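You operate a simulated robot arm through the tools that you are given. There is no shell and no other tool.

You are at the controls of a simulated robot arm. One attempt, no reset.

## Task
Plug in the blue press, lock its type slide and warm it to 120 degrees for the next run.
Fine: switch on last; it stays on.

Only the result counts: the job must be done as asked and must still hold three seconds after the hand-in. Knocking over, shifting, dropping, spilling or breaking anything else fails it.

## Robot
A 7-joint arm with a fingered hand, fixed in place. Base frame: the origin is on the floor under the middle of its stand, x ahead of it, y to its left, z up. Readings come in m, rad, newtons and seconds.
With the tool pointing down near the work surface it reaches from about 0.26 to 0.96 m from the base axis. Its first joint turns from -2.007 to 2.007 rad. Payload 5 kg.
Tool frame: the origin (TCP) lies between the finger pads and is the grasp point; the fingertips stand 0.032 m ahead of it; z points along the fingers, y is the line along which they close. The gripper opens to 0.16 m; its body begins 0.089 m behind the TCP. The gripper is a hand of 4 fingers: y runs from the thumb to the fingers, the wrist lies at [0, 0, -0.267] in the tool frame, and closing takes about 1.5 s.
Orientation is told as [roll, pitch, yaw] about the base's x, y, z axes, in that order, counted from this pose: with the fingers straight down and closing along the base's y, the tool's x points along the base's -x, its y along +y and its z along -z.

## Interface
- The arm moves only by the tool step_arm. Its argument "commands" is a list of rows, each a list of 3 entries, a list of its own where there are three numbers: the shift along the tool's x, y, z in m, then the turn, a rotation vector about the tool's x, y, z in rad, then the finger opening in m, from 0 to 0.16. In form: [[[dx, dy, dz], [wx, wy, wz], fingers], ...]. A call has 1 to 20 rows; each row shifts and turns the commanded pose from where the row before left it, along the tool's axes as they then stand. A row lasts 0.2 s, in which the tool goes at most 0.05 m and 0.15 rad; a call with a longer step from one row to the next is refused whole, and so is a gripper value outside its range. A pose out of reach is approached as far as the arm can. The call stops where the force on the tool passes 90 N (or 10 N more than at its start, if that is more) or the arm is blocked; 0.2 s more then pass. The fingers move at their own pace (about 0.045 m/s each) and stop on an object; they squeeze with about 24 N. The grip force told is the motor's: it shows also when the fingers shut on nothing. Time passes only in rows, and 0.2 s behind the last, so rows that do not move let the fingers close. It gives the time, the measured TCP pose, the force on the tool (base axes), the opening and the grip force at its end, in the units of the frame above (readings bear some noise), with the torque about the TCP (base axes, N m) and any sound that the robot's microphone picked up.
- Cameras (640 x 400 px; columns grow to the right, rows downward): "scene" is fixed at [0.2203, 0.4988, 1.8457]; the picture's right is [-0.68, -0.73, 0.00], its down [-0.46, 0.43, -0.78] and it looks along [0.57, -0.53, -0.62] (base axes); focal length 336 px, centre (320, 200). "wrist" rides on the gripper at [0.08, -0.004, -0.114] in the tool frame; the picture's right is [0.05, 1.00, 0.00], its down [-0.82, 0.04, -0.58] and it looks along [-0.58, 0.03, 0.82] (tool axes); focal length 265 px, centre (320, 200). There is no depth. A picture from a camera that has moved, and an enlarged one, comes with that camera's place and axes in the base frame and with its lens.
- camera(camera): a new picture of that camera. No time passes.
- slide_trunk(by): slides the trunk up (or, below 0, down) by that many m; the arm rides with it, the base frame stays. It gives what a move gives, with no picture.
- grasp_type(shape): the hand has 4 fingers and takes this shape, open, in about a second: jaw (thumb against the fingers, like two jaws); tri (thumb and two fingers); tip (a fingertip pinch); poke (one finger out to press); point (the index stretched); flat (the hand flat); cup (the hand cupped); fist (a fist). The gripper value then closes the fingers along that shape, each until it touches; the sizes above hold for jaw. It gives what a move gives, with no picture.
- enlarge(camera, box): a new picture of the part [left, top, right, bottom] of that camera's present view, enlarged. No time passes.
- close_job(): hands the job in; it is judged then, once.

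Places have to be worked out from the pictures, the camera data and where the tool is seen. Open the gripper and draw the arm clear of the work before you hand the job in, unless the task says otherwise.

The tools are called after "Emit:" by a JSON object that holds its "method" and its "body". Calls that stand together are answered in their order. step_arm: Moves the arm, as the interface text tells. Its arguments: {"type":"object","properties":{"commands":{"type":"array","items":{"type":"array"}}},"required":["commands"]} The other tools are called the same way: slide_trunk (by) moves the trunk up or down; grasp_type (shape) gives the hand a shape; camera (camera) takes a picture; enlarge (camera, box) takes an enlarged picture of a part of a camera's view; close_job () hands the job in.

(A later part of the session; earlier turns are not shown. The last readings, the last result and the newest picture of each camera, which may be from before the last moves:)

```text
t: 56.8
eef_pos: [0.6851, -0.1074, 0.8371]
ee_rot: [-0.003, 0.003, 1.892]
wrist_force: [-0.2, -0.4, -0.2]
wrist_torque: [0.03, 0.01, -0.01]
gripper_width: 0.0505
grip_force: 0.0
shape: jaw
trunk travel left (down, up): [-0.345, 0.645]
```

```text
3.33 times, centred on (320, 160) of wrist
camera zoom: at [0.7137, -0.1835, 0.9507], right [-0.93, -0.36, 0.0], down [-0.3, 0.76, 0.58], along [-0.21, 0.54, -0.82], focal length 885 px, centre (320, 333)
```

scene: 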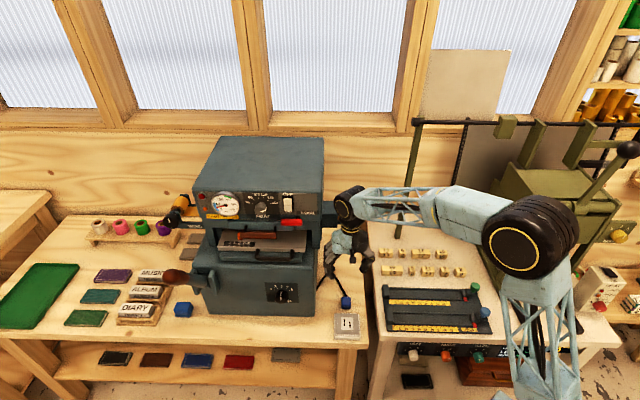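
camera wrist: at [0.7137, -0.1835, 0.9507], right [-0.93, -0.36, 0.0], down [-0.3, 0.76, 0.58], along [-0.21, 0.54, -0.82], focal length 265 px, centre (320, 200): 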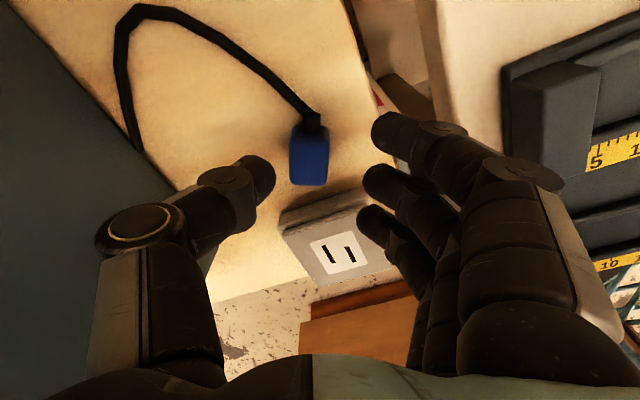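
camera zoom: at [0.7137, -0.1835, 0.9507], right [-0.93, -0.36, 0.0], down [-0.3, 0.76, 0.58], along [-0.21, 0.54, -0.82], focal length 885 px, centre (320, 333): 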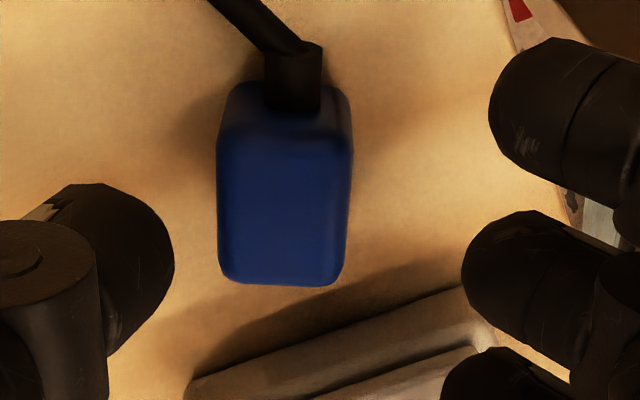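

The plug lies between thumb and middle finger, about 7 mm off-centre toward the thumb. I'll centre it and lower to z ≈ 0.797.

Emit:
{"method": "step_arm", "body": {"commands": [[[0, -0.007, 0.01], [0, 0, 0], 0.05], [[0, 0, 0.02], [0, 0, 0], 0.05], [[0, 0, 0.01], [0, 0, 0], 0.05], [[0, 0, 0], [0, 0, 0], 0.05]]}}

Emit:
{"method": "enlarge", "body": {"camera": "wrist", "box": [240, 100, 400, 220]}}

Emit:
{"method": "enlarge", "body": {"camera": "scene", "box": [320, 260, 375, 320]}}

```text
t: 57.8
eef_pos: [0.6947, -0.1042, 0.7959]
ee_rot: [-0.002, 0.002, 1.893]
wrist_force: [0.0, -0.5, 0.7]
wrist_torque: [0.03, 0.02, -0.01]
gripper_width: 0.0504
grip_force: 0.1
shape: jaw
trunk travel left (down, up): [-0.345, 0.645]
```

```text
3.33 times, centred on (320, 160) of wrist
camera zoom: at [0.7233, -0.1802, 0.9111], right [-0.93, -0.36, 0.0], down [-0.3, 0.76, 0.58], along [-0.21, 0.54, -0.82], focal length 885 px, centre (320, 333)
```

zoom: 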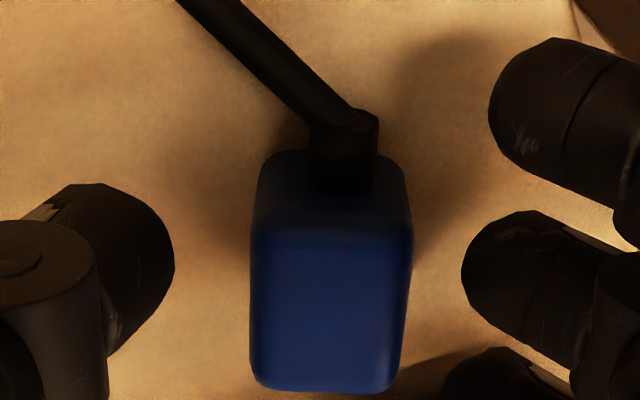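

```text
6.67 times, centred on (348, 290) of scene
camera zoom: at [0.2203, 0.4988, 1.8457], right [-0.68, -0.73, 0.0], down [-0.46, 0.43, -0.78], along [0.57, -0.53, -0.62], focal length 2237 px, centre (137, -400)
```

zoom: 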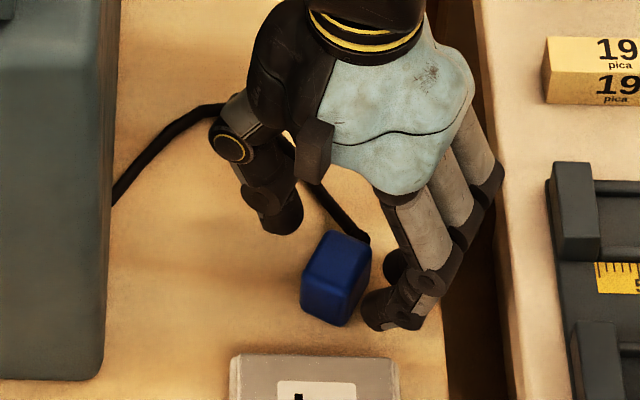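

The plug is centred between the digits. I'll nudge 5 mm toward the plug's front, lower a further 6 mm and close slowly so the low thumb and higher finger roll the plug upright.

Emit:
{"method": "step_arm", "body": {"commands": [[[-0.005, 0, 0], [0, 0, 0], 0.05], [[0, 0, 0.003], [0, 0, 0], 0.05], [[0, 0, 0.003], [0, 0, 0], 0.05], [[0, 0, 0], [0, 0, 0], 0.03], [[0, 0, 0], [0, 0, 0], 0.03]]}}

Emit:
{"method": "enlarge", "body": {"camera": "wrist", "box": [240, 100, 400, 220]}}

Emit:
{"method": "enlarge", "body": {"camera": "scene", "box": [320, 260, 375, 320]}}

```text
t: 59.0
eef_pos: [0.6955, -0.0991, 0.7896]
ee_rot: [-0.003, 0.001, 1.893]
wrist_force: [0.4, -0.7, -0.7]
wrist_torque: [0.0, -0.03, 0.0]
gripper_width: 0.0309
grip_force: 0.1
shape: jaw
trunk travel left (down, up): [-0.345, 0.645]
```

```text
3.33 times, centred on (320, 160) of wrist
camera zoom: at [0.7227, -0.1746, 0.9046], right [-0.93, -0.36, 0.0], down [-0.3, 0.76, 0.58], along [-0.21, 0.54, -0.82], focal length 885 px, centre (320, 333)
```

zoom: 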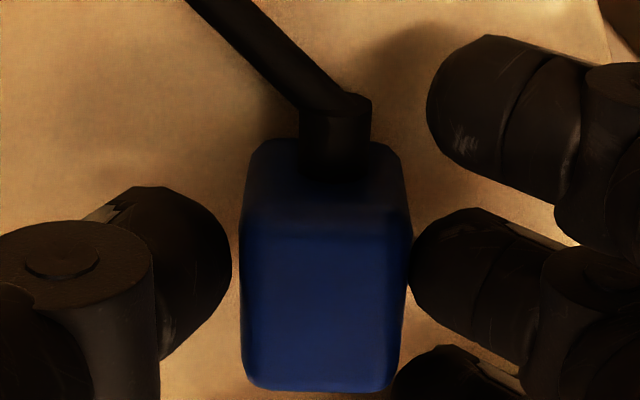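

```text
6.67 times, centred on (348, 290) of scene
camera zoom: at [0.2203, 0.4988, 1.8457], right [-0.68, -0.73, 0.0], down [-0.46, 0.43, -0.78], along [0.57, -0.53, -0.62], focal length 2237 px, centre (137, -400)
```

zoom: 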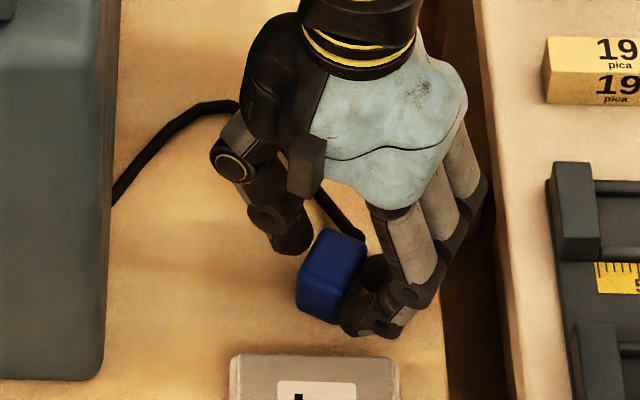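

Comparing both cameras again, the fingertips actually reach about 6 mm lower than the thumb, so the plain squeeze in this flipped pose would roll the plug the wrong way. Rolling its top toward the press needs the thumb on the outer side, high, and the fingers on the press side, low. I'll open, raise, and turn back to yaw ≈ -1.25.

Emit:
{"method": "step_arm", "body": {"commands": [[[0, 0, 0], [0, 0, 0], 0.05], [[0, 0, -0.03], [0, 0, 0], 0.05], [[0, 0, -0.04], [0, 0, 0], 0.05], [[0, 0, -0.04], [0, 0, 0], 0.05], [[0, 0, 0], [0, 0, 0.149], 0.05], [[0, 0, 0], [0, 0, 0.149], 0.05], [[0, 0, 0], [0, 0, 0.149], 0.05], [[0, 0, 0], [0, 0, 0.149], 0.05], [[0, 0, 0], [0, 0, 0.149], 0.05], [[0, 0, 0], [0, 0, 0.149], 0.05], [[0, 0, 0], [0, 0, 0.149], 0.05], [[0, 0, 0], [0, 0, 0.149], 0.05], [[0, 0, 0], [0, 0, 0.149], 0.05], [[0, 0, 0], [0, 0, 0.149], 0.05], [[0, 0, 0], [0, 0, 0.149], 0.05], [[0, 0, 0], [0, 0, 0.149], 0.05], [[0, 0, 0], [0, 0, 0.149], 0.05], [[0, 0, 0], [0, 0, 0.149], 0.05], [[0, 0, 0], [0, 0, 0.149], 0.05]]}}

Emit:
{"method": "step_arm", "body": {"commands": [[[0, 0, 0], [0, 0, 0.149], 0.05], [[0, 0, 0], [0, 0, 0.149], 0.05], [[0, 0, 0], [0, 0, 0.149], 0.05], [[0, 0, 0], [0, 0, 0.149], 0.05], [[0, 0, 0], [0, 0, 0.149], 0.05], [[0, 0, 0], [0, 0, 0.149], 0.05]]}}

Emit:
{"method": "camera", "body": {"camera": "wrist"}}

Emit:
{"method": "enlarge", "body": {"camera": "scene", "box": [320, 240, 380, 330]}}

```text
t: 63.0
eef_pos: [0.6957, -0.0981, 0.902]
ee_rot: [0.0, -0.004, -0.345]
wrist_force: [-0.6, 0.1, 0.0]
wrist_torque: [0.03, -0.04, 0.03]
gripper_width: 0.0495
grip_force: 0.1
shape: jaw
trunk travel left (down, up): [-0.345, 0.645]
```

```text
t: 64.4
eef_pos: [0.6953, -0.0978, 0.9026]
ee_rot: [0.004, -0.002, -1.241]
wrist_force: [-0.2, 0.1, -0.6]
wrist_torque: [0.0, 0.01, -0.02]
gripper_width: 0.0493
grip_force: 0.0
shape: jaw
trunk travel left (down, up): [-0.345, 0.645]
```

```text
taken
camera wrist: at [0.6632, -0.0247, 1.0167], right [0.93, 0.37, 0.0], down [0.3, -0.76, 0.58], along [0.22, -0.54, -0.82], focal length 265 px, centre (320, 200)
```

wrist: 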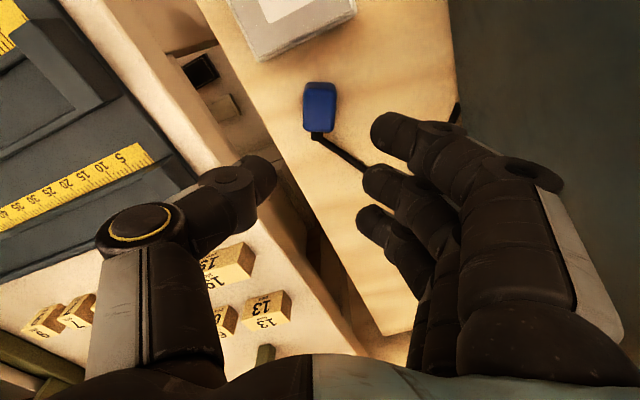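

```text
4.44 times, centred on (350, 285) of scene
camera zoom: at [0.2203, 0.4988, 1.8457], right [-0.68, -0.73, 0.0], down [-0.46, 0.43, -0.78], along [0.57, -0.53, -0.62], focal length 1491 px, centre (187, -178)
```

zoom: 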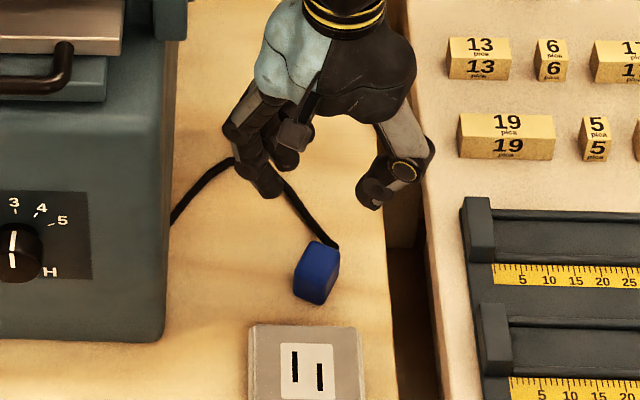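

Back in the unflipped yaw and aligned with the plug. I'll tilt the hand 0.2 rad so the thumb is raised and the fingers are low, centre over the plug and descend to z ≈ 0.793.

Emit:
{"method": "step_arm", "body": {"commands": [[[0.012, 0.005, 0], [0, 0, 0], 0.055], [[0, 0, 0], [0.1, 0, 0], 0.055], [[0, 0, 0], [0.1, 0, 0], 0.055], [[0, 0.0055, 0.027], [0, 0, 0], 0.055], [[0, 0.0055, 0.027], [0, 0, 0], 0.055], [[0, 0.0055, 0.027], [0, 0, 0], 0.055], [[0, 0.003, 0.0147], [0, 0, 0], 0.055]]}}

Emit:
{"method": "camera", "body": {"camera": "wrist"}}

Emit:
{"method": "enlarge", "body": {"camera": "scene", "box": [320, 260, 375, 320]}}

```text
t: 66.0
eef_pos: [0.6975, -0.0851, 0.803]
ee_rot: [-0.198, 0.0, -1.238]
wrist_force: [0.4, -0.6, -0.8]
wrist_torque: [0.0, 0.01, -0.03]
gripper_width: 0.0548
grip_force: 0.1
shape: jaw
trunk travel left (down, up): [-0.345, 0.645]
```

```text
taken
camera wrist: at [0.6862, -0.003, 0.9153], right [0.91, 0.37, -0.2], down [0.41, -0.72, 0.56], along [0.07, -0.59, -0.81], focal length 265 px, centre (320, 200)
```

wrist: 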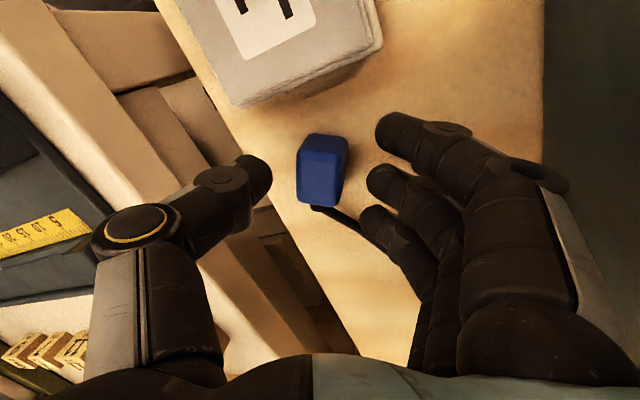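

```text
6.67 times, centred on (348, 290) of scene
camera zoom: at [0.2203, 0.4988, 1.8457], right [-0.68, -0.73, 0.0], down [-0.46, 0.43, -0.78], along [0.57, -0.53, -0.62], focal length 2237 px, centre (137, -400)
```

zoom: 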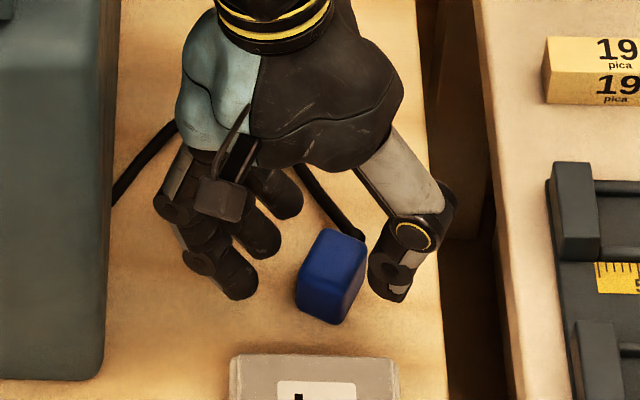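

Tilted this way, the camera can also see the plug's press-side face. I'll enlarge it to check its position and look for any marks.

Emit:
{"method": "enlarge", "body": {"camera": "wrist", "box": [265, 110, 385, 230]}}

```text
3.33 times, centred on (325, 170) of wrist
camera zoom: at [0.6862, -0.003, 0.9153], right [0.91, 0.37, -0.2], down [0.41, -0.72, 0.56], along [0.07, -0.59, -0.81], focal length 885 px, centre (303, 300)
```

zoom: 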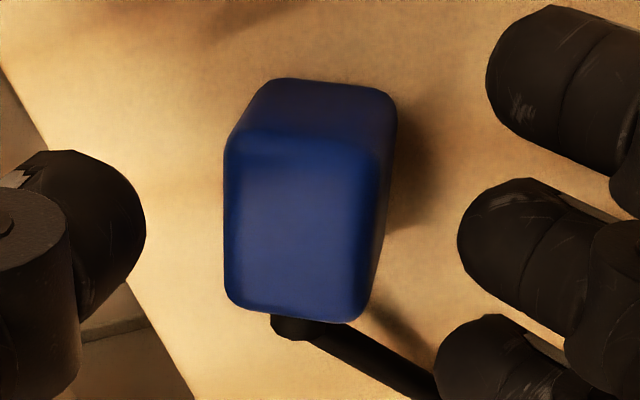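

The plug stands centred between the raised thumb and the lower middle finger. I'll shift 5 mm forward, go down 11 mm, then close in stages.

Emit:
{"method": "step_arm", "body": {"commands": [[[0.005, 0.0012, 0.0058], [0, 0, 0], 0.055], [[0, 0.0011, 0.005], [0, 0, 0], 0.055], [[0, 0, 0], [0, 0, 0], 0.035], [[0, 0, 0], [0, 0, 0], 0.03], [[0, 0, 0], [0, 0, 0], 0.03]]}}

Emit:
{"method": "enlarge", "body": {"camera": "wrist", "box": [265, 110, 385, 230]}}

Emit:
{"method": "enlarge", "body": {"camera": "scene", "box": [320, 260, 375, 320]}}

```text
t: 67.2
eef_pos: [0.6948, -0.0804, 0.791]
ee_rot: [-0.197, -0.002, -1.237]
wrist_force: [0.3, -0.6, -0.3]
wrist_torque: [0.01, -0.01, 0.04]
gripper_width: 0.031
grip_force: 0.0
shape: jaw
trunk travel left (down, up): [-0.345, 0.645]
```

```text
3.33 times, centred on (325, 170) of wrist
camera zoom: at [0.6846, 0.0014, 0.9042], right [0.91, 0.37, -0.2], down [0.41, -0.72, 0.56], along [0.07, -0.59, -0.81], focal length 885 px, centre (303, 300)
```

zoom: 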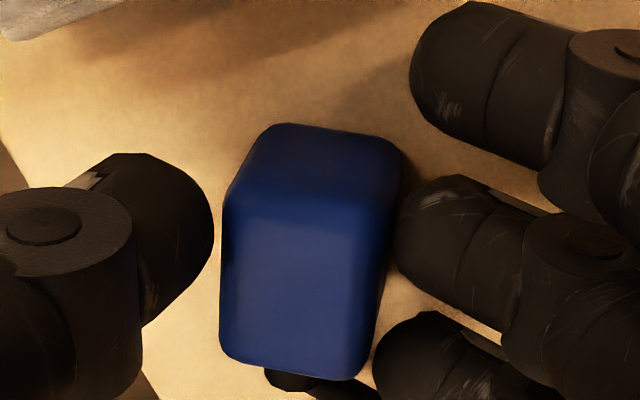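

```text
6.67 times, centred on (348, 290) of scene
camera zoom: at [0.2203, 0.4988, 1.8457], right [-0.68, -0.73, 0.0], down [-0.46, 0.43, -0.78], along [0.57, -0.53, -0.62], focal length 2237 px, centre (137, -400)
```

zoom: 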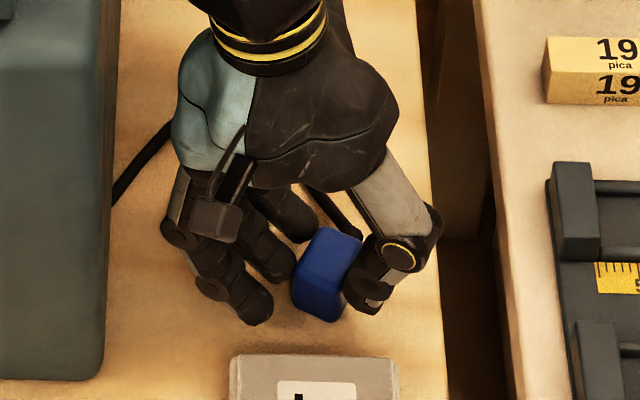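

Both digits are almost touching. I'll close a bit more and look.

Emit:
{"method": "step_arm", "body": {"commands": [[[0, 0, 0], [0, 0, 0], 0.022], [[0, 0, 0], [0, 0, 0], 0.018], [[0, 0, 0], [0, 0, 0], 0.015]]}}

Emit:
{"method": "enlarge", "body": {"camera": "wrist", "box": [265, 110, 385, 230]}}

Emit:
{"method": "enlarge", "body": {"camera": "scene", "box": [320, 260, 375, 320]}}

```text
t: 68.0
eef_pos: [0.694, -0.0804, 0.7917]
ee_rot: [-0.198, -0.002, -1.238]
wrist_force: [-1.2, 1.0, 1.8]
wrist_torque: [0.02, -0.06, 0.05]
gripper_width: 0.0187
grip_force: 22.2
shape: jaw
trunk travel left (down, up): [-0.345, 0.645]
```

```text
3.33 times, centred on (325, 170) of wrist
camera zoom: at [0.6845, 0.0015, 0.9045], right [0.91, 0.37, -0.2], down [0.41, -0.72, 0.56], along [0.07, -0.59, -0.81], focal length 885 px, centre (303, 300)
```

zoom: 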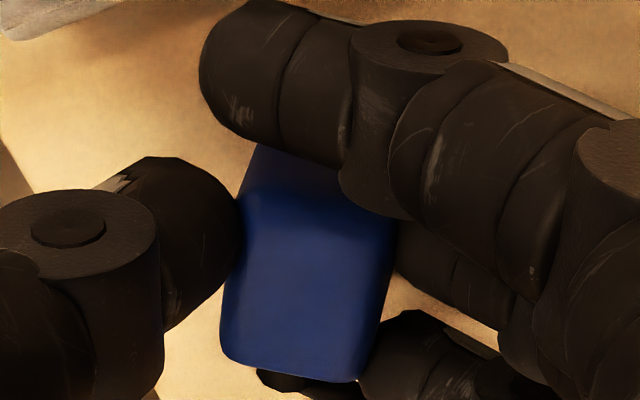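

```text
6.67 times, centred on (348, 290) of scene
camera zoom: at [0.2203, 0.4988, 1.8457], right [-0.68, -0.73, 0.0], down [-0.46, 0.43, -0.78], along [0.57, -0.53, -0.62], focal length 2237 px, centre (137, -400)
```

zoom: 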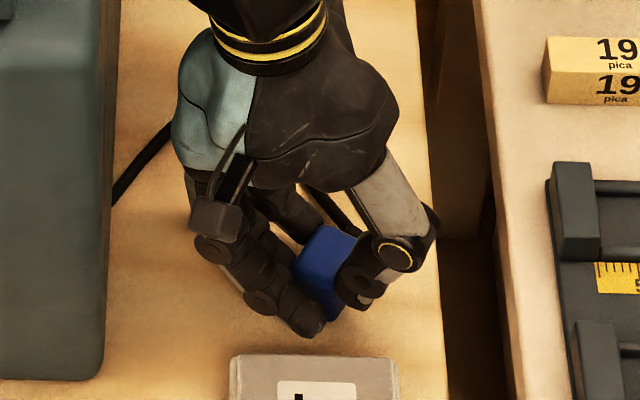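

The plug is now stably gripped (22 N) without rolling: tilting by 0.2 rad evidently equalises the contact heights, which means the thumb naturally reaches lower after all. That's useful for the final grasp. While I hold it, I'll lift it slightly, square it up with the bench (yaw to -0.785), and set it down again.

Emit:
{"method": "step_arm", "body": {"commands": [[[0, -0.003, -0.0147], [0, 0, 0], 0.015], [[0, 0, 0], [0, 0, 0], 0.015], [[0, 0, 0], [0, -0.0226, -0.1115], 0.015], [[0, 0, 0], [0, -0.0226, -0.1115], 0.015], [[0, 0, 0], [0, -0.0226, -0.1115], 0.015], [[0, 0, 0], [0, -0.0226, -0.1115], 0.015], [[0, 0, 0], [0, 0, 0], 0.015]]}}

Emit:
{"method": "camera", "body": {"camera": "wrist"}}

Emit:
{"method": "enlarge", "body": {"camera": "scene", "box": [320, 260, 375, 320]}}

```text
t: 69.6
eef_pos: [0.6955, -0.0806, 0.8072]
ee_rot: [-0.2, -0.004, -0.781]
wrist_force: [-0.4, 0.3, -0.1]
wrist_torque: [-0.02, 0.02, 0.0]
gripper_width: 0.0176
grip_force: 24.4
shape: jaw
trunk travel left (down, up): [-0.345, 0.645]
```

```text
taken
camera wrist: at [0.6488, -0.0119, 0.9199], right [0.65, 0.73, -0.2], down [0.69, -0.46, 0.56], along [0.32, -0.5, -0.8], focal length 265 px, centre (320, 200)
```

wrist: 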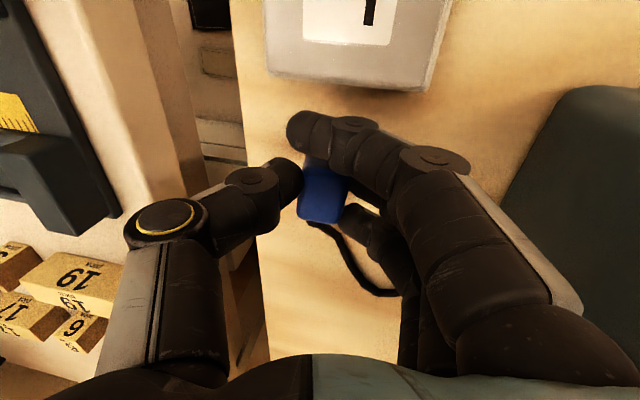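

```text
6.67 times, centred on (348, 290) of scene
camera zoom: at [0.2203, 0.4988, 1.8457], right [-0.68, -0.73, 0.0], down [-0.46, 0.43, -0.78], along [0.57, -0.53, -0.62], focal length 2237 px, centre (137, -400)
```

zoom: 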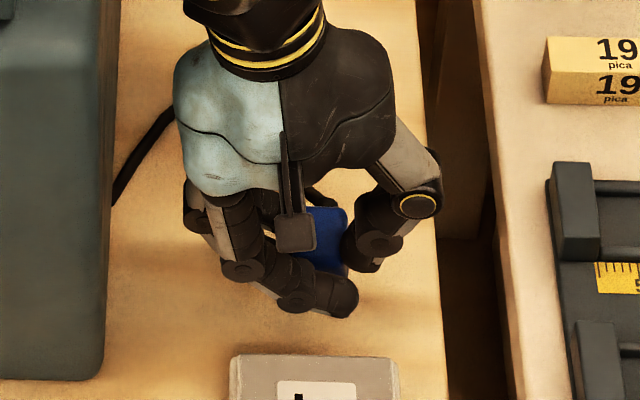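

The plug is held securely and follows the hand. I'll set it down here, 1 cm further from the socket, release, and then go around to the flipped pose to roll it upright.

Emit:
{"method": "step_arm", "body": {"commands": [[[-0.01, 0, 0], [0, 0, 0], 0.015], [[0, 0.0014, 0.007], [0, 0, 0], 0.015], [[0, 0.0014, 0.0068], [0, 0, 0], 0.015], [[0, 0, 0], [0, 0, 0], 0.015], [[0, 0, 0], [0, 0, 0], 0.04], [[0, 0, 0], [0, 0, 0], 0.055], [[0, 0, 0], [0, 0, 0], 0.055], [[0, 0, 0], [0, 0, 0], 0.055]]}}

Emit:
{"method": "enlarge", "body": {"camera": "wrist", "box": [255, 100, 405, 230]}}

Emit:
{"method": "enlarge", "body": {"camera": "scene", "box": [320, 260, 375, 320]}}

```text
t: 71.4
eef_pos: [0.7014, -0.087, 0.7938]
ee_rot: [-0.199, -0.002, -0.781]
wrist_force: [-0.3, 0.5, -0.2]
wrist_torque: [0.03, 0.02, 0.02]
gripper_width: 0.0544
grip_force: 0.0
shape: jaw
trunk travel left (down, up): [-0.345, 0.645]
```

```text
3.08 times, centred on (330, 165) of wrist
camera zoom: at [0.6559, -0.0187, 0.9065], right [0.65, 0.73, -0.2], down [0.69, -0.46, 0.56], along [0.32, -0.5, -0.8], focal length 817 px, centre (289, 308)
```

zoom: 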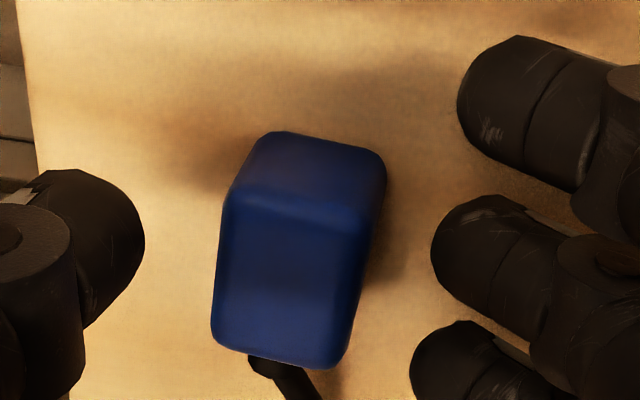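

```text
6.67 times, centred on (348, 290) of scene
camera zoom: at [0.2203, 0.4988, 1.8457], right [-0.68, -0.73, 0.0], down [-0.46, 0.43, -0.78], along [0.57, -0.53, -0.62], focal length 2237 px, centre (137, -400)
```

zoom: 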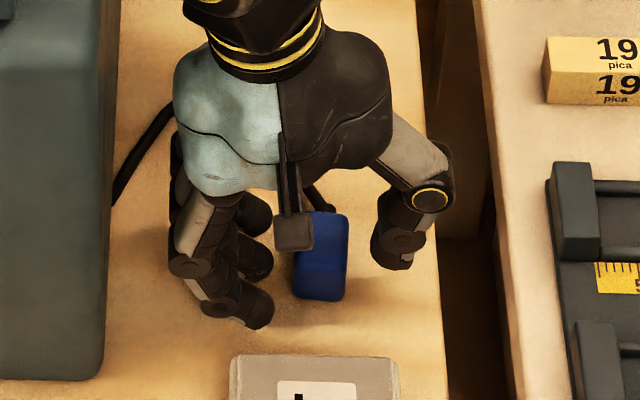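

The plug now stands square on its side, clear of the socket. I'll raise, untilt, and rotate to the flipped yaw (about 2.36).

Emit:
{"method": "step_arm", "body": {"commands": [[[0, -0.0055, -0.027], [0, 0, 0], 0.055], [[0, -0.0055, -0.027], [0, 0, 0], 0.055], [[0, -0.0055, -0.027], [0, 0, 0], 0.055], [[0, -0.0055, -0.027], [-0.1, 0, 0], 0.055], [[0, 0, 0], [-0.1, 0, 0], 0.055], [[0, 0, 0], [0, 0, -0.1496], 0.055], [[0, 0, 0], [0, 0, -0.1496], 0.055], [[0, 0, 0], [0, 0, -0.1496], 0.055], [[0, 0, 0], [0, 0, -0.1496], 0.055], [[0, 0, 0], [0, 0, -0.1496], 0.055], [[0, 0, 0], [0, 0, -0.1496], 0.055], [[0, 0, 0], [0, 0, -0.1496], 0.055], [[0, 0, 0], [0, 0, -0.1496], 0.055], [[0, 0, 0], [0, 0, -0.1496], 0.055], [[0, 0, 0], [0, 0, -0.1496], 0.055], [[0, 0, 0], [0, 0, -0.1496], 0.055], [[0, 0, 0], [0, 0, -0.1496], 0.055], [[0, 0, 0], [0, 0, -0.1496], 0.055], [[0, 0, 0], [0, 0, -0.1496], 0.055]]}}

Emit:
{"method": "step_arm", "body": {"commands": [[[0, 0, 0], [0, 0, -0.1496], 0.055], [[0, 0, 0], [0, 0, -0.1496], 0.055], [[0, 0, 0], [0, 0, -0.1496], 0.055], [[0, 0, 0], [0, 0, -0.1496], 0.055], [[0, 0, 0], [0, 0, -0.1496], 0.055], [[0, 0, 0], [0, 0, -0.1496], 0.055]]}}

Emit:
{"method": "camera", "body": {"camera": "wrist"}}

Emit:
{"method": "enlarge", "body": {"camera": "wrist", "box": [230, 40, 390, 160]}}

Emit:
{"method": "enlarge", "body": {"camera": "scene", "box": [320, 240, 380, 330]}}

```text
t: 75.4
eef_pos: [0.7013, -0.0882, 0.9032]
ee_rot: [-0.001, 0.0, 1.313]
wrist_force: [0.3, 0.1, 0.4]
wrist_torque: [-0.02, -0.01, 0.02]
gripper_width: 0.0548
grip_force: 0.1
shape: jaw
trunk travel left (down, up): [-0.345, 0.645]
```

```text
t: 76.8
eef_pos: [0.7012, -0.0922, 0.9485]
ee_rot: [-0.001, 0.105, 2.211]
wrist_force: [-118.8, 69.4, 174.6]
wrist_torque: [-23.85, -28.94, -4.28]
gripper_width: 0.0548
grip_force: 0.0
shape: jaw
trunk travel left (down, up): [-0.345, 0.645]
```

```text
taken
camera wrist: at [0.7459, -0.1457, 1.0704], right [-0.77, -0.64, 0.01], down [-0.55, 0.67, 0.49], along [-0.32, 0.38, -0.87], focal length 265 px, centre (320, 200)
```

wrist: 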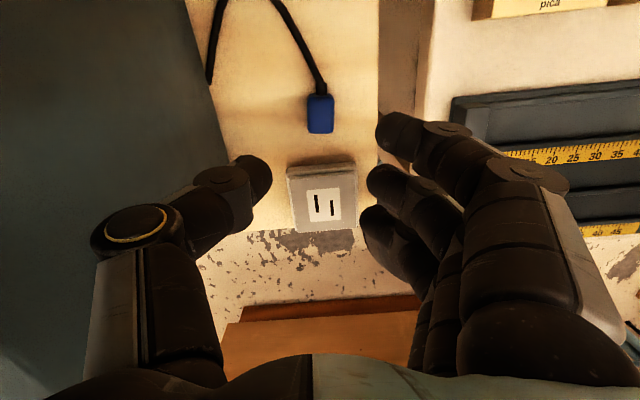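

```text
3.33 times, centred on (310, 100) of wrist
camera zoom: at [0.7459, -0.1457, 1.0704], right [-0.77, -0.64, 0.01], down [-0.55, 0.67, 0.49], along [-0.32, 0.38, -0.87], focal length 885 px, centre (353, 533)
```

zoom: 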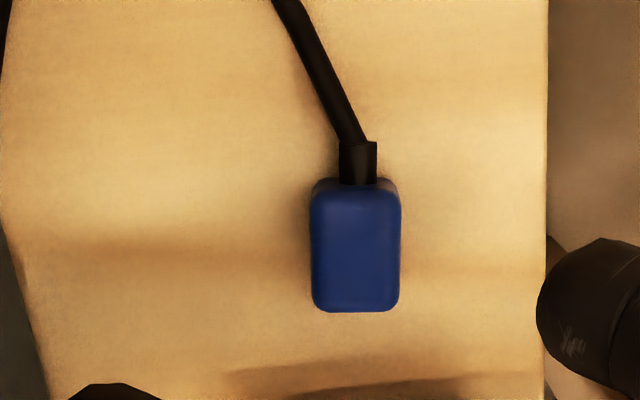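

```text
4.44 times, centred on (350, 285) of scene
camera zoom: at [0.2203, 0.4988, 1.8457], right [-0.68, -0.73, 0.0], down [-0.46, 0.43, -0.78], along [0.57, -0.53, -0.62], focal length 1491 px, centre (187, -178)
```

zoom: 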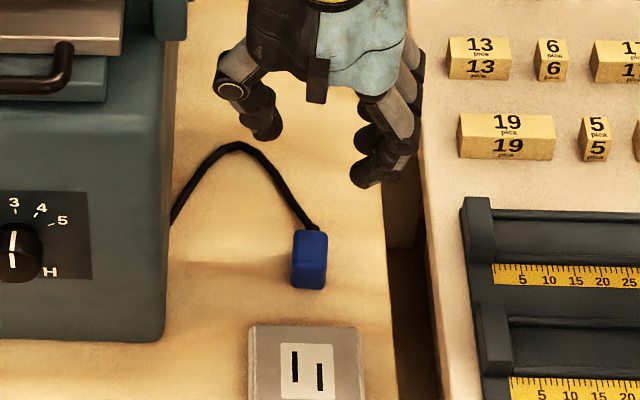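

That reading shows a strong contact force: at this yaw the wrist camera housing is likely pressing on the ribbon reel at the press's right. I'll rotate straight back and check.

Emit:
{"method": "step_arm", "body": {"commands": [[[0, 0, 0], [0, 0, 0.149], 0.055], [[0, 0, 0], [0, 0, 0.149], 0.055], [[0, 0, 0], [0, 0, 0.149], 0.055]]}}

Emit:
{"method": "camera", "body": {"camera": "scene"}}

Emit:
{"method": "camera", "body": {"camera": "wrist"}}

```text
t: 77.6
eef_pos: [0.6998, -0.0893, 0.9031]
ee_rot: [-0.001, 0.0, 1.76]
wrist_force: [0.1, -0.4, 0.7]
wrist_torque: [0.01, 0.02, 0.0]
gripper_width: 0.055
grip_force: 0.1
shape: jaw
trunk travel left (down, up): [-0.345, 0.645]
```

```text
taken
```

scene: 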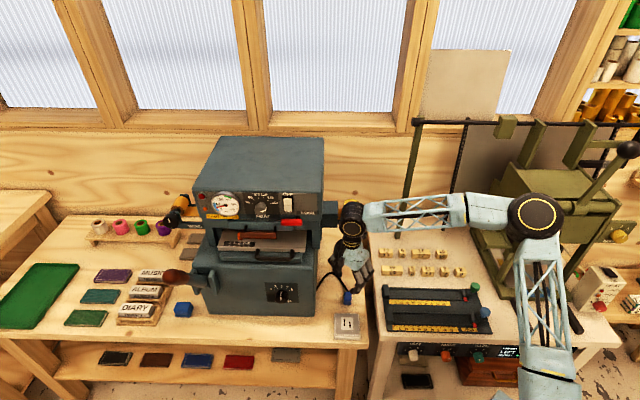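

```text
taken
camera wrist: at [0.7186, -0.1671, 1.0174], right [-0.97, -0.24, 0.0], down [-0.2, 0.79, 0.58], along [-0.14, 0.56, -0.82], focal length 265 px, centre (320, 200)
```

wrist: 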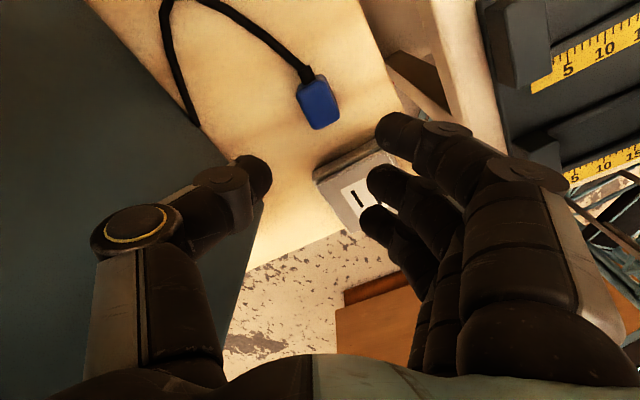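

Force is gone and everything looks unshifted. The contact was the camera bracket against the ribbon reel at bracket height about 1.03, so if I first go lower (bracket near 0.95), the turn will pass beneath it. I'll lower to 0.84 and then turn in small steps.

Emit:
{"method": "step_arm", "body": {"commands": [[[0, 0, 0.03], [0, 0, 0], 0.055], [[0, 0, 0.03], [0, 0, 0], 0.055], [[0, 0, 0], [0, 0, -0.15], 0.055]]}}

Emit:
{"method": "step_arm", "body": {"commands": [[[0, 0, 0], [0, 0, -0.15], 0.055], [[0, 0, 0], [0, 0, -0.15], 0.055]]}}

Emit:
{"method": "enlarge", "body": {"camera": "scene", "box": [310, 180, 390, 320]}}

```text
t: 78.4
eef_pos: [0.6995, -0.0881, 0.8436]
ee_rot: [-0.003, 0.002, 1.913]
wrist_force: [0.0, 0.1, -0.4]
wrist_torque: [0.01, -0.02, 0.0]
gripper_width: 0.0551
grip_force: 0.1
shape: jaw
trunk travel left (down, up): [-0.345, 0.645]
```

```text
t: 79.0
eef_pos: [0.7034, -0.0915, 0.8588]
ee_rot: [0.003, 0.041, 2.212]
wrist_force: [1.2, 2.2, -0.4]
wrist_torque: [-0.17, 0.05, 0.0]
gripper_width: 0.0549
grip_force: 0.0
shape: jaw
trunk travel left (down, up): [-0.345, 0.645]
```

```text
2.86 times, centred on (350, 250) of scene
camera zoom: at [0.2203, 0.4988, 1.8457], right [-0.68, -0.73, 0.0], down [-0.46, 0.43, -0.78], along [0.57, -0.53, -0.62], focal length 959 px, centre (234, 57)
```

zoom: 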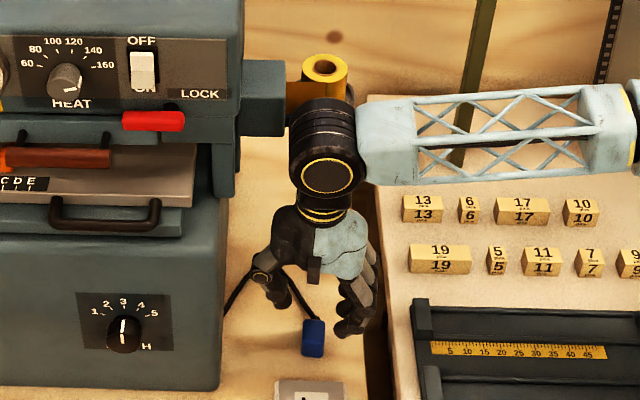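

Past yaw ≈ 2.1 the arm itself can't hold the pose, so the flipped squeeze isn't available for this plug yaw. Alternative: grasp the plug as before (which was stable), then turn the hand so it leans toward the front, tilt until the plug's bottom faces down, and let it slide off. I'll test in the air whether that tilted pose is reachable.

Emit:
{"method": "step_arm", "body": {"commands": [[[0, 0, 0], [0, 0, 0.149], 0.055], [[0, 0, 0], [0, 0, 0.149], 0.055], [[0, 0, -0.03], [0, 0, 0.149], 0.055], [[0, 0, -0.03], [0, 0, 0.149], 0.055], [[0, 0, -0.03], [0, 0, 0.149], 0.055], [[0, 0, -0.03], [0, 0, 0.149], 0.055], [[0, 0, 0], [0, 0, 0.149], 0.055], [[0, 0, 0], [0, 0, 0.149], 0.055], [[0, 0, 0], [0, 0, 0.149], 0.055], [[0, 0, 0], [0, 0, 0.09], 0.055]]}}

Emit:
{"method": "step_arm", "body": {"commands": [[[0, 0, 0], [0.15, 0, 0], 0.055], [[0, 0, 0], [0.15, 0, 0], 0.055], [[0, 0, 0], [0.15, 0, 0], 0.055], [[0, 0, 0], [0.15, 0, 0], 0.055], [[0, 0, 0], [0.15, 0, 0], 0.055], [[0, 0, 0], [0.15, 0, 0], 0.055], [[0, 0, 0], [0.15, 0, 0], 0.055]]}}

Emit:
{"method": "camera", "body": {"camera": "scene"}}

Emit:
{"method": "camera", "body": {"camera": "wrist"}}

```text
t: 81.2
eef_pos: [0.7009, -0.0878, 0.9636]
ee_rot: [-0.003, 0.0, 0.777]
wrist_force: [0.0, -0.2, -0.1]
wrist_torque: [0.0, 0.0, 0.02]
gripper_width: 0.0551
grip_force: 0.1
shape: jaw
trunk travel left (down, up): [-0.345, 0.645]
```

```text
t: 82.8
eef_pos: [0.6997, -0.0861, 0.9628]
ee_rot: [-1.054, -0.002, 0.779]
wrist_force: [-0.1, -0.2, -0.2]
wrist_torque: [0.03, -0.01, -0.05]
gripper_width: 0.0551
grip_force: 0.0
shape: jaw
trunk travel left (down, up): [-0.345, 0.645]
```

```text
taken
```

scene: 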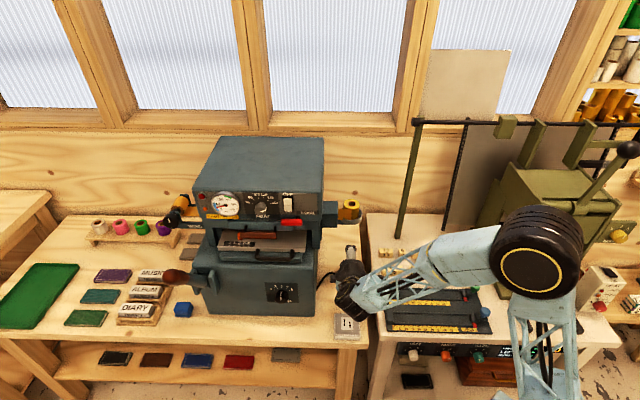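

```text
taken
camera wrist: at [0.5742, -0.0758, 1.0236], right [-0.38, 0.32, -0.87], down [0.21, 0.94, 0.25], along [0.9, -0.09, -0.43], focal length 265 px, centre (320, 200)
```

wrist: 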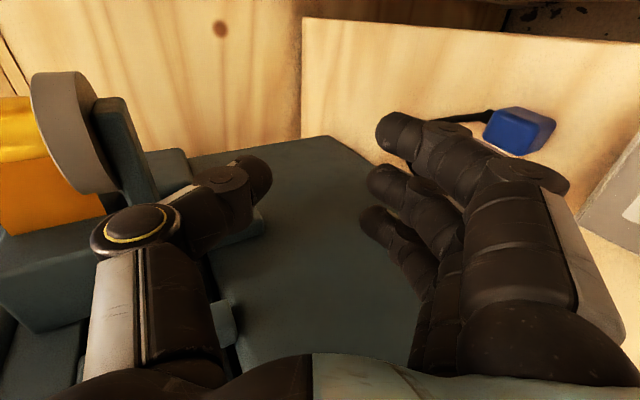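

The leaning pose is reachable and the reel looks intact. Now I'll go back to the exact pose where the stable grasp worked (tilt 0.2, yaw -0.781), above the plug.

Emit:
{"method": "step_arm", "body": {"commands": [[[0, 0, 0], [-0.15, 0, 0], 0.055], [[0, 0, 0], [-0.15, 0, 0], 0.055], [[0, 0, 0], [-0.15, 0, 0], 0.055], [[0, 0, 0], [-0.15, 0, 0], 0.055], [[0, 0, 0], [-0.15, 0, 0], 0.055], [[0, 0, 0], [-0.15, 0, 0], 0.055], [[0, 0, 0], [-0.154, 0, 0], 0.055], [[0, 0, 0], [0, 0, 0.1418], 0.055], [[0, 0, 0], [0, 0, 0.1418], 0.055], [[0, 0, 0], [0, 0, 0.1418], 0.055], [[0, 0, 0], [0, 0, 0.1418], 0.055], [[0, 0, 0], [0, 0, 0.1418], 0.055], [[0, 0, 0], [0, 0, 0.1418], 0.055], [[0, 0, 0], [0, 0, 0.1418], 0.055], [[0, 0, 0], [0, 0, 0.1418], 0.055], [[0, 0, 0], [0, 0, 0.1418], 0.055], [[0, 0, 0], [0, 0, 0.1418], 0.055], [[0, 0, 0], [0, 0, 0.1418], 0.055]]}}

Emit:
{"method": "step_arm", "body": {"commands": [[[0, 0, 0], [-0.15, 0, 0], 0.055], [[0, 0, 0], [0, 0, 0.1418], 0.055], [[0, 0, 0], [0, 0, 0.1418], 0.055]]}}

```text
refused: row 7 steps farther than a row can; nothing moved
```

```text
t: 83.6
eef_pos: [0.7008, -0.0872, 0.9632]
ee_rot: [-0.882, -0.222, 0.601]
wrist_force: [0.5, 0.3, 0.2]
wrist_torque: [-0.05, 0.01, -0.02]
gripper_width: 0.0551
grip_force: 0.0
shape: jaw
trunk travel left (down, up): [-0.345, 0.645]
```

One row was a hair too large, so the first call was refused while my second small one ran. I'll undo that and proceed properly.

Emit:
{"method": "step_arm", "body": {"commands": [[[0, 0, 0], [0, 0, -0.1418], 0.055], [[0, 0, 0], [0, 0, -0.1418], 0.055], [[0, 0, 0], [-0.15, 0, 0], 0.055], [[0, 0, 0], [-0.15, 0, 0], 0.055], [[0, 0, 0], [-0.15, 0, 0], 0.055], [[0, 0, 0], [-0.15, 0, 0], 0.055], [[0, 0, 0], [-0.15, 0, 0], 0.055], [[0, 0, 0], [-0.15, 0, 0], 0.055], [[0, 0, 0], [0, 0, 0.1418], 0.055], [[0, 0, 0], [0, 0, 0.1418], 0.055], [[0, 0, 0], [0, 0, 0.1418], 0.055], [[0, 0, 0], [0, 0, 0.1418], 0.055], [[0, 0, 0], [0, 0, 0.1418], 0.055], [[0, 0, 0], [0, 0, 0.1418], 0.055], [[0, 0, 0], [0, 0, 0.1418], 0.055], [[0, 0, 0], [0, 0, 0.1418], 0.055], [[0, 0, 0], [0, 0, 0.1418], 0.055], [[0, 0, 0], [0, 0, 0.1418], 0.055], [[0, 0, 0], [0, 0, 0.1418], 0.055]]}}

```text
t: 87.6
eef_pos: [0.6995, -0.0876, 0.9627]
ee_rot: [0.002, 0.0, -0.781]
wrist_force: [0.0, 0.5, -0.4]
wrist_torque: [-0.01, -0.01, 0.01]
gripper_width: 0.0551
grip_force: 0.0
shape: jaw
trunk travel left (down, up): [-0.345, 0.645]
```

Orientation is back at yaw -0.781, vertical. Now I'll tilt 0.2 and descend to the earlier grasp pose (0.7014, -0.087, 0.794).

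Emit:
{"method": "step_arm", "body": {"commands": [[[-0.0015, 0.001, 0], [0.1, 0, 0], 0.055], [[0, 0, 0], [0.1, 0, 0], 0.055], [[0, 0.0068, 0.0331], [0, 0, 0], 0.055], [[0, 0.0068, 0.0331], [0, 0, 0], 0.055], [[0, 0.0068, 0.0331], [0, 0, 0], 0.055], [[0, 0.0068, 0.0331], [0, 0, 0], 0.055], [[0, 0.0034, 0.0165], [0, 0, 0], 0.055]]}}

Emit:
{"method": "enlarge", "body": {"camera": "wrist", "box": [255, 100, 405, 230]}}

Emit:
{"method": "enlarge", "body": {"camera": "scene", "box": [320, 260, 375, 320]}}

```text
t: 89.2
eef_pos: [0.7027, -0.0893, 0.8117]
ee_rot: [-0.199, -0.001, -0.779]
wrist_force: [0.6, -0.2, 0.1]
wrist_torque: [0.0, 0.0, -0.06]
gripper_width: 0.0551
grip_force: 0.1
shape: jaw
trunk travel left (down, up): [-0.345, 0.645]
```

```text
3.08 times, centred on (330, 165) of wrist
camera zoom: at [0.6577, -0.0205, 0.9248], right [0.65, 0.73, -0.2], down [0.69, -0.46, 0.56], along [0.32, -0.5, -0.81], focal length 817 px, centre (289, 308)
```

zoom: 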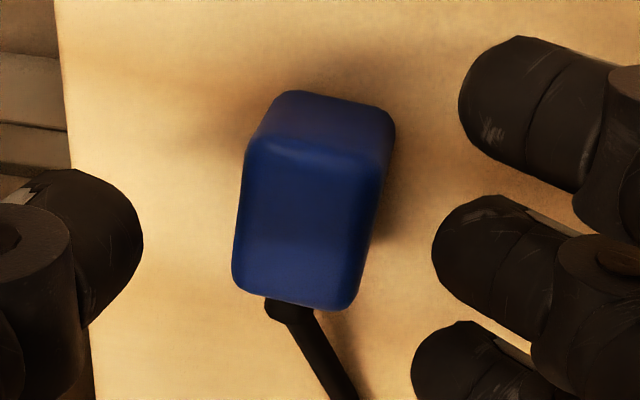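

```text
6.67 times, centred on (348, 290) of scene
camera zoom: at [0.2203, 0.4988, 1.8457], right [-0.68, -0.73, 0.0], down [-0.46, 0.43, -0.78], along [0.57, -0.53, -0.62], focal length 2237 px, centre (137, -400)
```

zoom: 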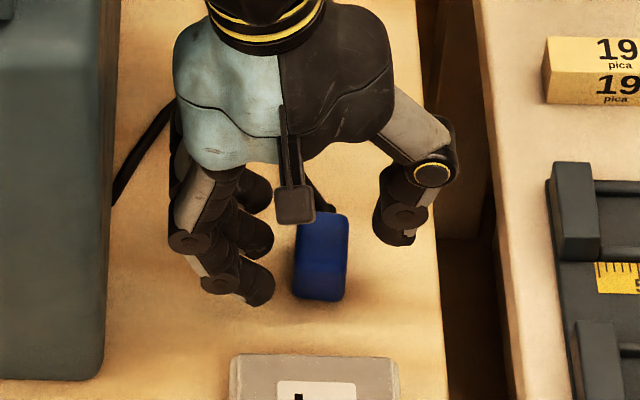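

I'm 18 mm above the grasp height with the plug between the digits. I'll lower and close on it.

Emit:
{"method": "step_arm", "body": {"commands": [[[0.002, 0.0018, 0.0088], [0, 0, 0], 0.055], [[0, 0.0018, 0.0088], [0, 0, 0], 0.055], [[0, 0, 0], [0, 0, 0], 0.03], [[0, 0, 0], [0, 0, 0], 0.022], [[0, 0, 0], [0, 0, 0], 0.018], [[0, 0, 0], [0, 0, 0], 0.015], [[0, 0, 0], [0, 0, 0], 0.015]]}}

Emit:
{"method": "enlarge", "body": {"camera": "wrist", "box": [255, 100, 405, 230]}}

```text
t: 90.8
eef_pos: [0.7004, -0.087, 0.7946]
ee_rot: [-0.2, -0.001, -0.779]
wrist_force: [-1.1, -0.7, 1.9]
wrist_torque: [0.0, 0.03, 0.04]
gripper_width: 0.0169
grip_force: 23.6
shape: jaw
trunk travel left (down, up): [-0.345, 0.645]
```

```text
3.08 times, centred on (330, 165) of wrist
camera zoom: at [0.6556, -0.0188, 0.9072], right [0.65, 0.73, -0.2], down [0.69, -0.46, 0.56], along [0.32, -0.5, -0.8], focal length 817 px, centre (289, 308)
```

zoom: 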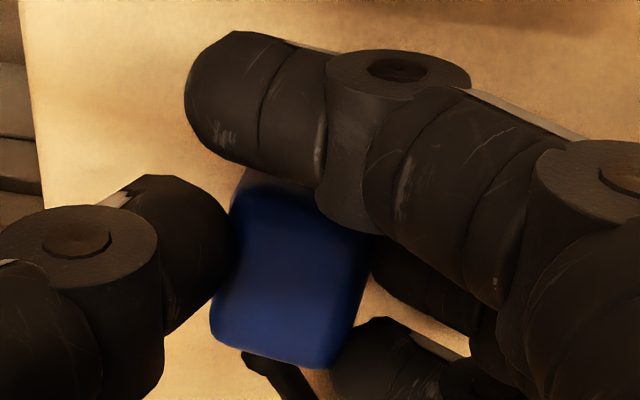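

Gripped again at about 24 N. I'll lift 7 cm and rotate the hand about the vertical so it can lean toward the front.

Emit:
{"method": "step_arm", "body": {"commands": [[[0, -0.0068, -0.0331], [0, 0, 0], 0.015], [[0, -0.0068, -0.0331], [0, 0, 0], 0.015], [[0, 0, 0], [0, -0.0283, -0.139], 0.015], [[0, 0, 0], [0, -0.0283, -0.139], 0.015], [[0, 0, 0], [0, -0.0283, -0.139], 0.015], [[0, 0, 0], [0, -0.0283, -0.139], 0.015], [[0, 0, 0], [0, -0.0283, -0.139], 0.015], [[0, 0, 0], [0, -0.0283, -0.139], 0.015], [[0, 0, 0], [0, -0.0283, -0.139], 0.015], [[0, 0, 0], [0, -0.0283, -0.139], 0.015], [[0, 0, 0], [0, -0.0283, -0.139], 0.015], [[0, 0, 0], [0, -0.0283, -0.139], 0.015], [[0, 0, 0], [0, -0.0283, -0.139], 0.015]]}}

Emit:
{"method": "camera", "body": {"camera": "wrist"}}

Emit:
{"method": "enlarge", "body": {"camera": "scene", "box": [310, 220, 390, 320]}}

```text
t: 93.6
eef_pos: [0.7022, -0.087, 0.8618]
ee_rot: [-0.203, -0.001, 0.781]
wrist_force: [0.2, 0.3, -0.4]
wrist_torque: [0.0, 0.01, 0.01]
gripper_width: 0.0162
grip_force: 23.5
shape: jaw
trunk travel left (down, up): [-0.345, 0.645]
```

```text
taken
camera wrist: at [0.6305, -0.1314, 0.9741], right [-0.73, 0.66, -0.2], down [0.47, 0.69, 0.56], along [0.51, 0.31, -0.8], focal length 265 px, centre (320, 200)
```

wrist: 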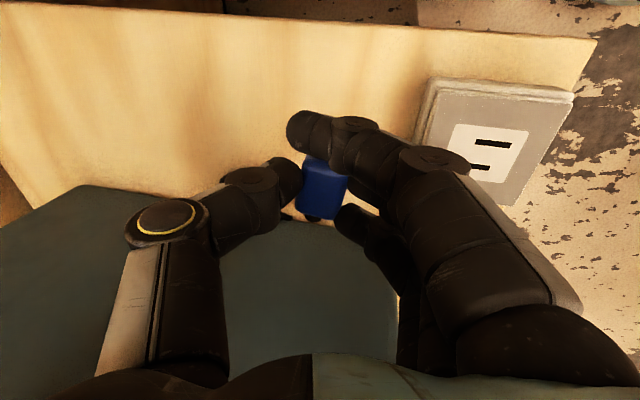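

```text
4.00 times, centred on (350, 270) of scene
camera zoom: at [0.2203, 0.4988, 1.8457], right [-0.68, -0.73, 0.0], down [-0.46, 0.43, -0.78], along [0.57, -0.53, -0.62], focal length 1342 px, centre (200, -80)
```

zoom: 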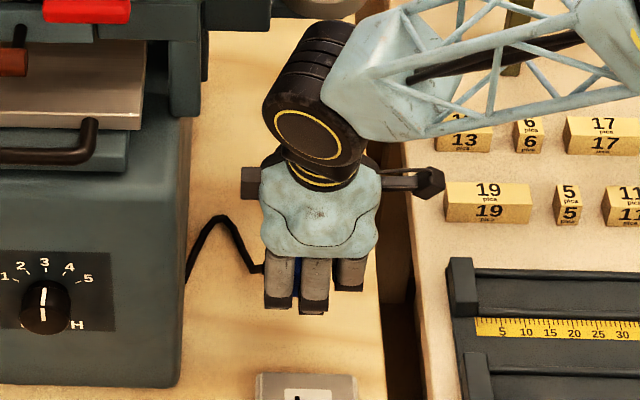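

The plug is held with its cord toward the press. Now I'll shift 4.5 cm further back from the socket and tilt the hand to about 0.9 rad, so the plug's bottom faces down and forward.

Emit:
{"method": "step_arm", "body": {"commands": [[[0, -0.0221, 0.0045], [0, 0, 0], 0.015], [[0, -0.0221, 0.0045], [0, 0, 0], 0.015], [[0, 0, 0], [0.14, 0, 0], 0.015], [[0, 0, 0], [0.14, 0, 0], 0.015], [[0, 0, 0], [0.14, 0, 0], 0.015], [[0, 0, 0], [0.14, 0, 0], 0.015], [[0, 0, 0], [0.14, 0, 0], 0.015]]}}

Emit:
{"method": "camera", "body": {"camera": "wrist"}}

Emit:
{"method": "enlarge", "body": {"camera": "scene", "box": [310, 220, 390, 320]}}

```text
t: 95.2
eef_pos: [0.7333, -0.1211, 0.8621]
ee_rot: [-0.905, -0.004, 0.78]
wrist_force: [0.7, -1.1, -0.7]
wrist_torque: [0.04, 0.01, 0.03]
gripper_width: 0.0161
grip_force: 23.7
shape: jaw
trunk travel left (down, up): [-0.345, 0.645]
```

```text
taken
camera wrist: at [0.6135, -0.1163, 0.9362], right [-0.47, 0.41, -0.78], down [0.24, 0.91, 0.33], along [0.85, -0.04, -0.53], focal length 265 px, centre (320, 200)
```

wrist: 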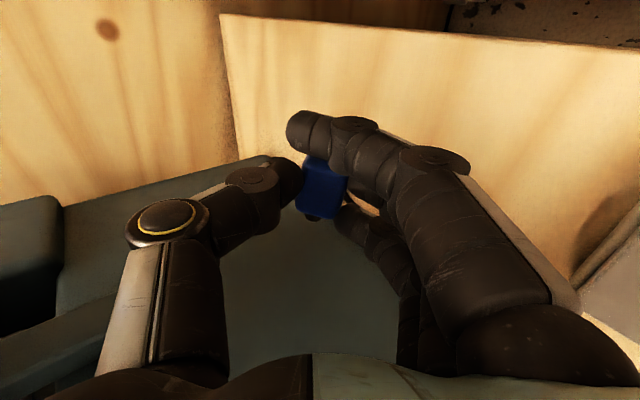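

```text
4.00 times, centred on (350, 270) of scene
camera zoom: at [0.2203, 0.4988, 1.8457], right [-0.68, -0.73, 0.0], down [-0.46, 0.43, -0.78], along [0.57, -0.53, -0.62], focal length 1342 px, centre (200, -80)
```

zoom: 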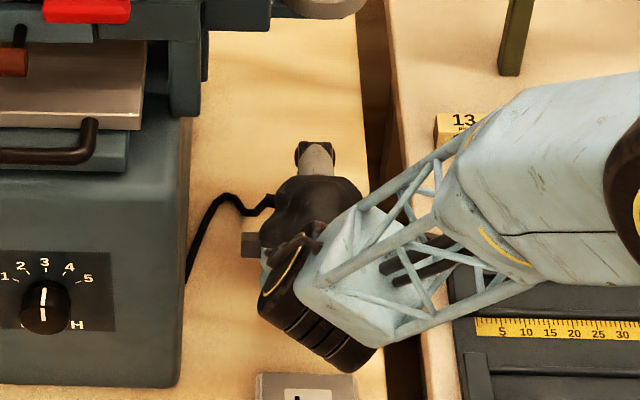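

Tilted as planned; arm and forearm are clear of everything. I'll lower in small steps toward z ≈ 0.81, watching the force.

Emit:
{"method": "step_arm", "body": {"commands": [[[0, 0.0118, 0.0093], [0, 0, 0], 0.015], [[0, 0.0118, 0.0093], [0, 0, 0], 0.015], [[0, 0.0078, 0.0062], [0, 0, 0], 0.015]]}}

Emit:
{"method": "camera", "body": {"camera": "wrist"}}

```text
t: 96.0
eef_pos: [0.7338, -0.1184, 0.821]
ee_rot: [-0.904, -0.002, 0.781]
wrist_force: [-0.4, -0.4, -0.5]
wrist_torque: [0.01, 0.03, -0.02]
gripper_width: 0.0163
grip_force: 23.5
shape: jaw
trunk travel left (down, up): [-0.345, 0.645]
```

```text
taken
camera wrist: at [0.6142, -0.1141, 0.895], right [-0.47, 0.4, -0.78], down [0.24, 0.91, 0.33], along [0.85, -0.04, -0.53], focal length 265 px, centre (320, 200)
```

wrist: 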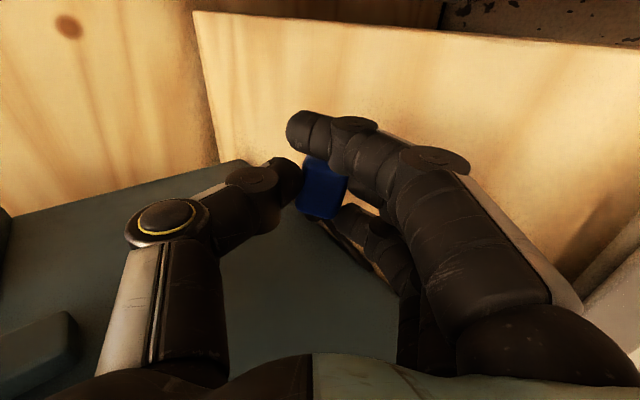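

No contact yet at z = 0.821. A little further down.

Emit:
{"method": "step_arm", "body": {"commands": [[[0, 0.0031, 0.0025], [0, 0, 0], 0.015], [[0, 0.0031, 0.0025], [0, 0, 0], 0.015]]}}

Emit:
{"method": "step_arm", "body": {"commands": [[[0, 0.0031, 0.0025], [0, 0, 0], 0.015]]}}

```text
t: 96.6
eef_pos: [0.7337, -0.1196, 0.8126]
ee_rot: [-0.902, -0.002, 0.78]
wrist_force: [0.3, -0.3, -1.2]
wrist_torque: [-0.01, 0.01, 0.01]
gripper_width: 0.0161
grip_force: 24.1
shape: jaw
trunk travel left (down, up): [-0.345, 0.645]
```

```text
t: 97.0
eef_pos: [0.7344, -0.1186, 0.8082]
ee_rot: [-0.904, -0.002, 0.781]
wrist_force: [-0.1, -1.0, 0.8]
wrist_torque: [0.02, 0.02, 0.0]
gripper_width: 0.0162
grip_force: 24.2
shape: jaw
trunk travel left (down, up): [-0.345, 0.645]
```

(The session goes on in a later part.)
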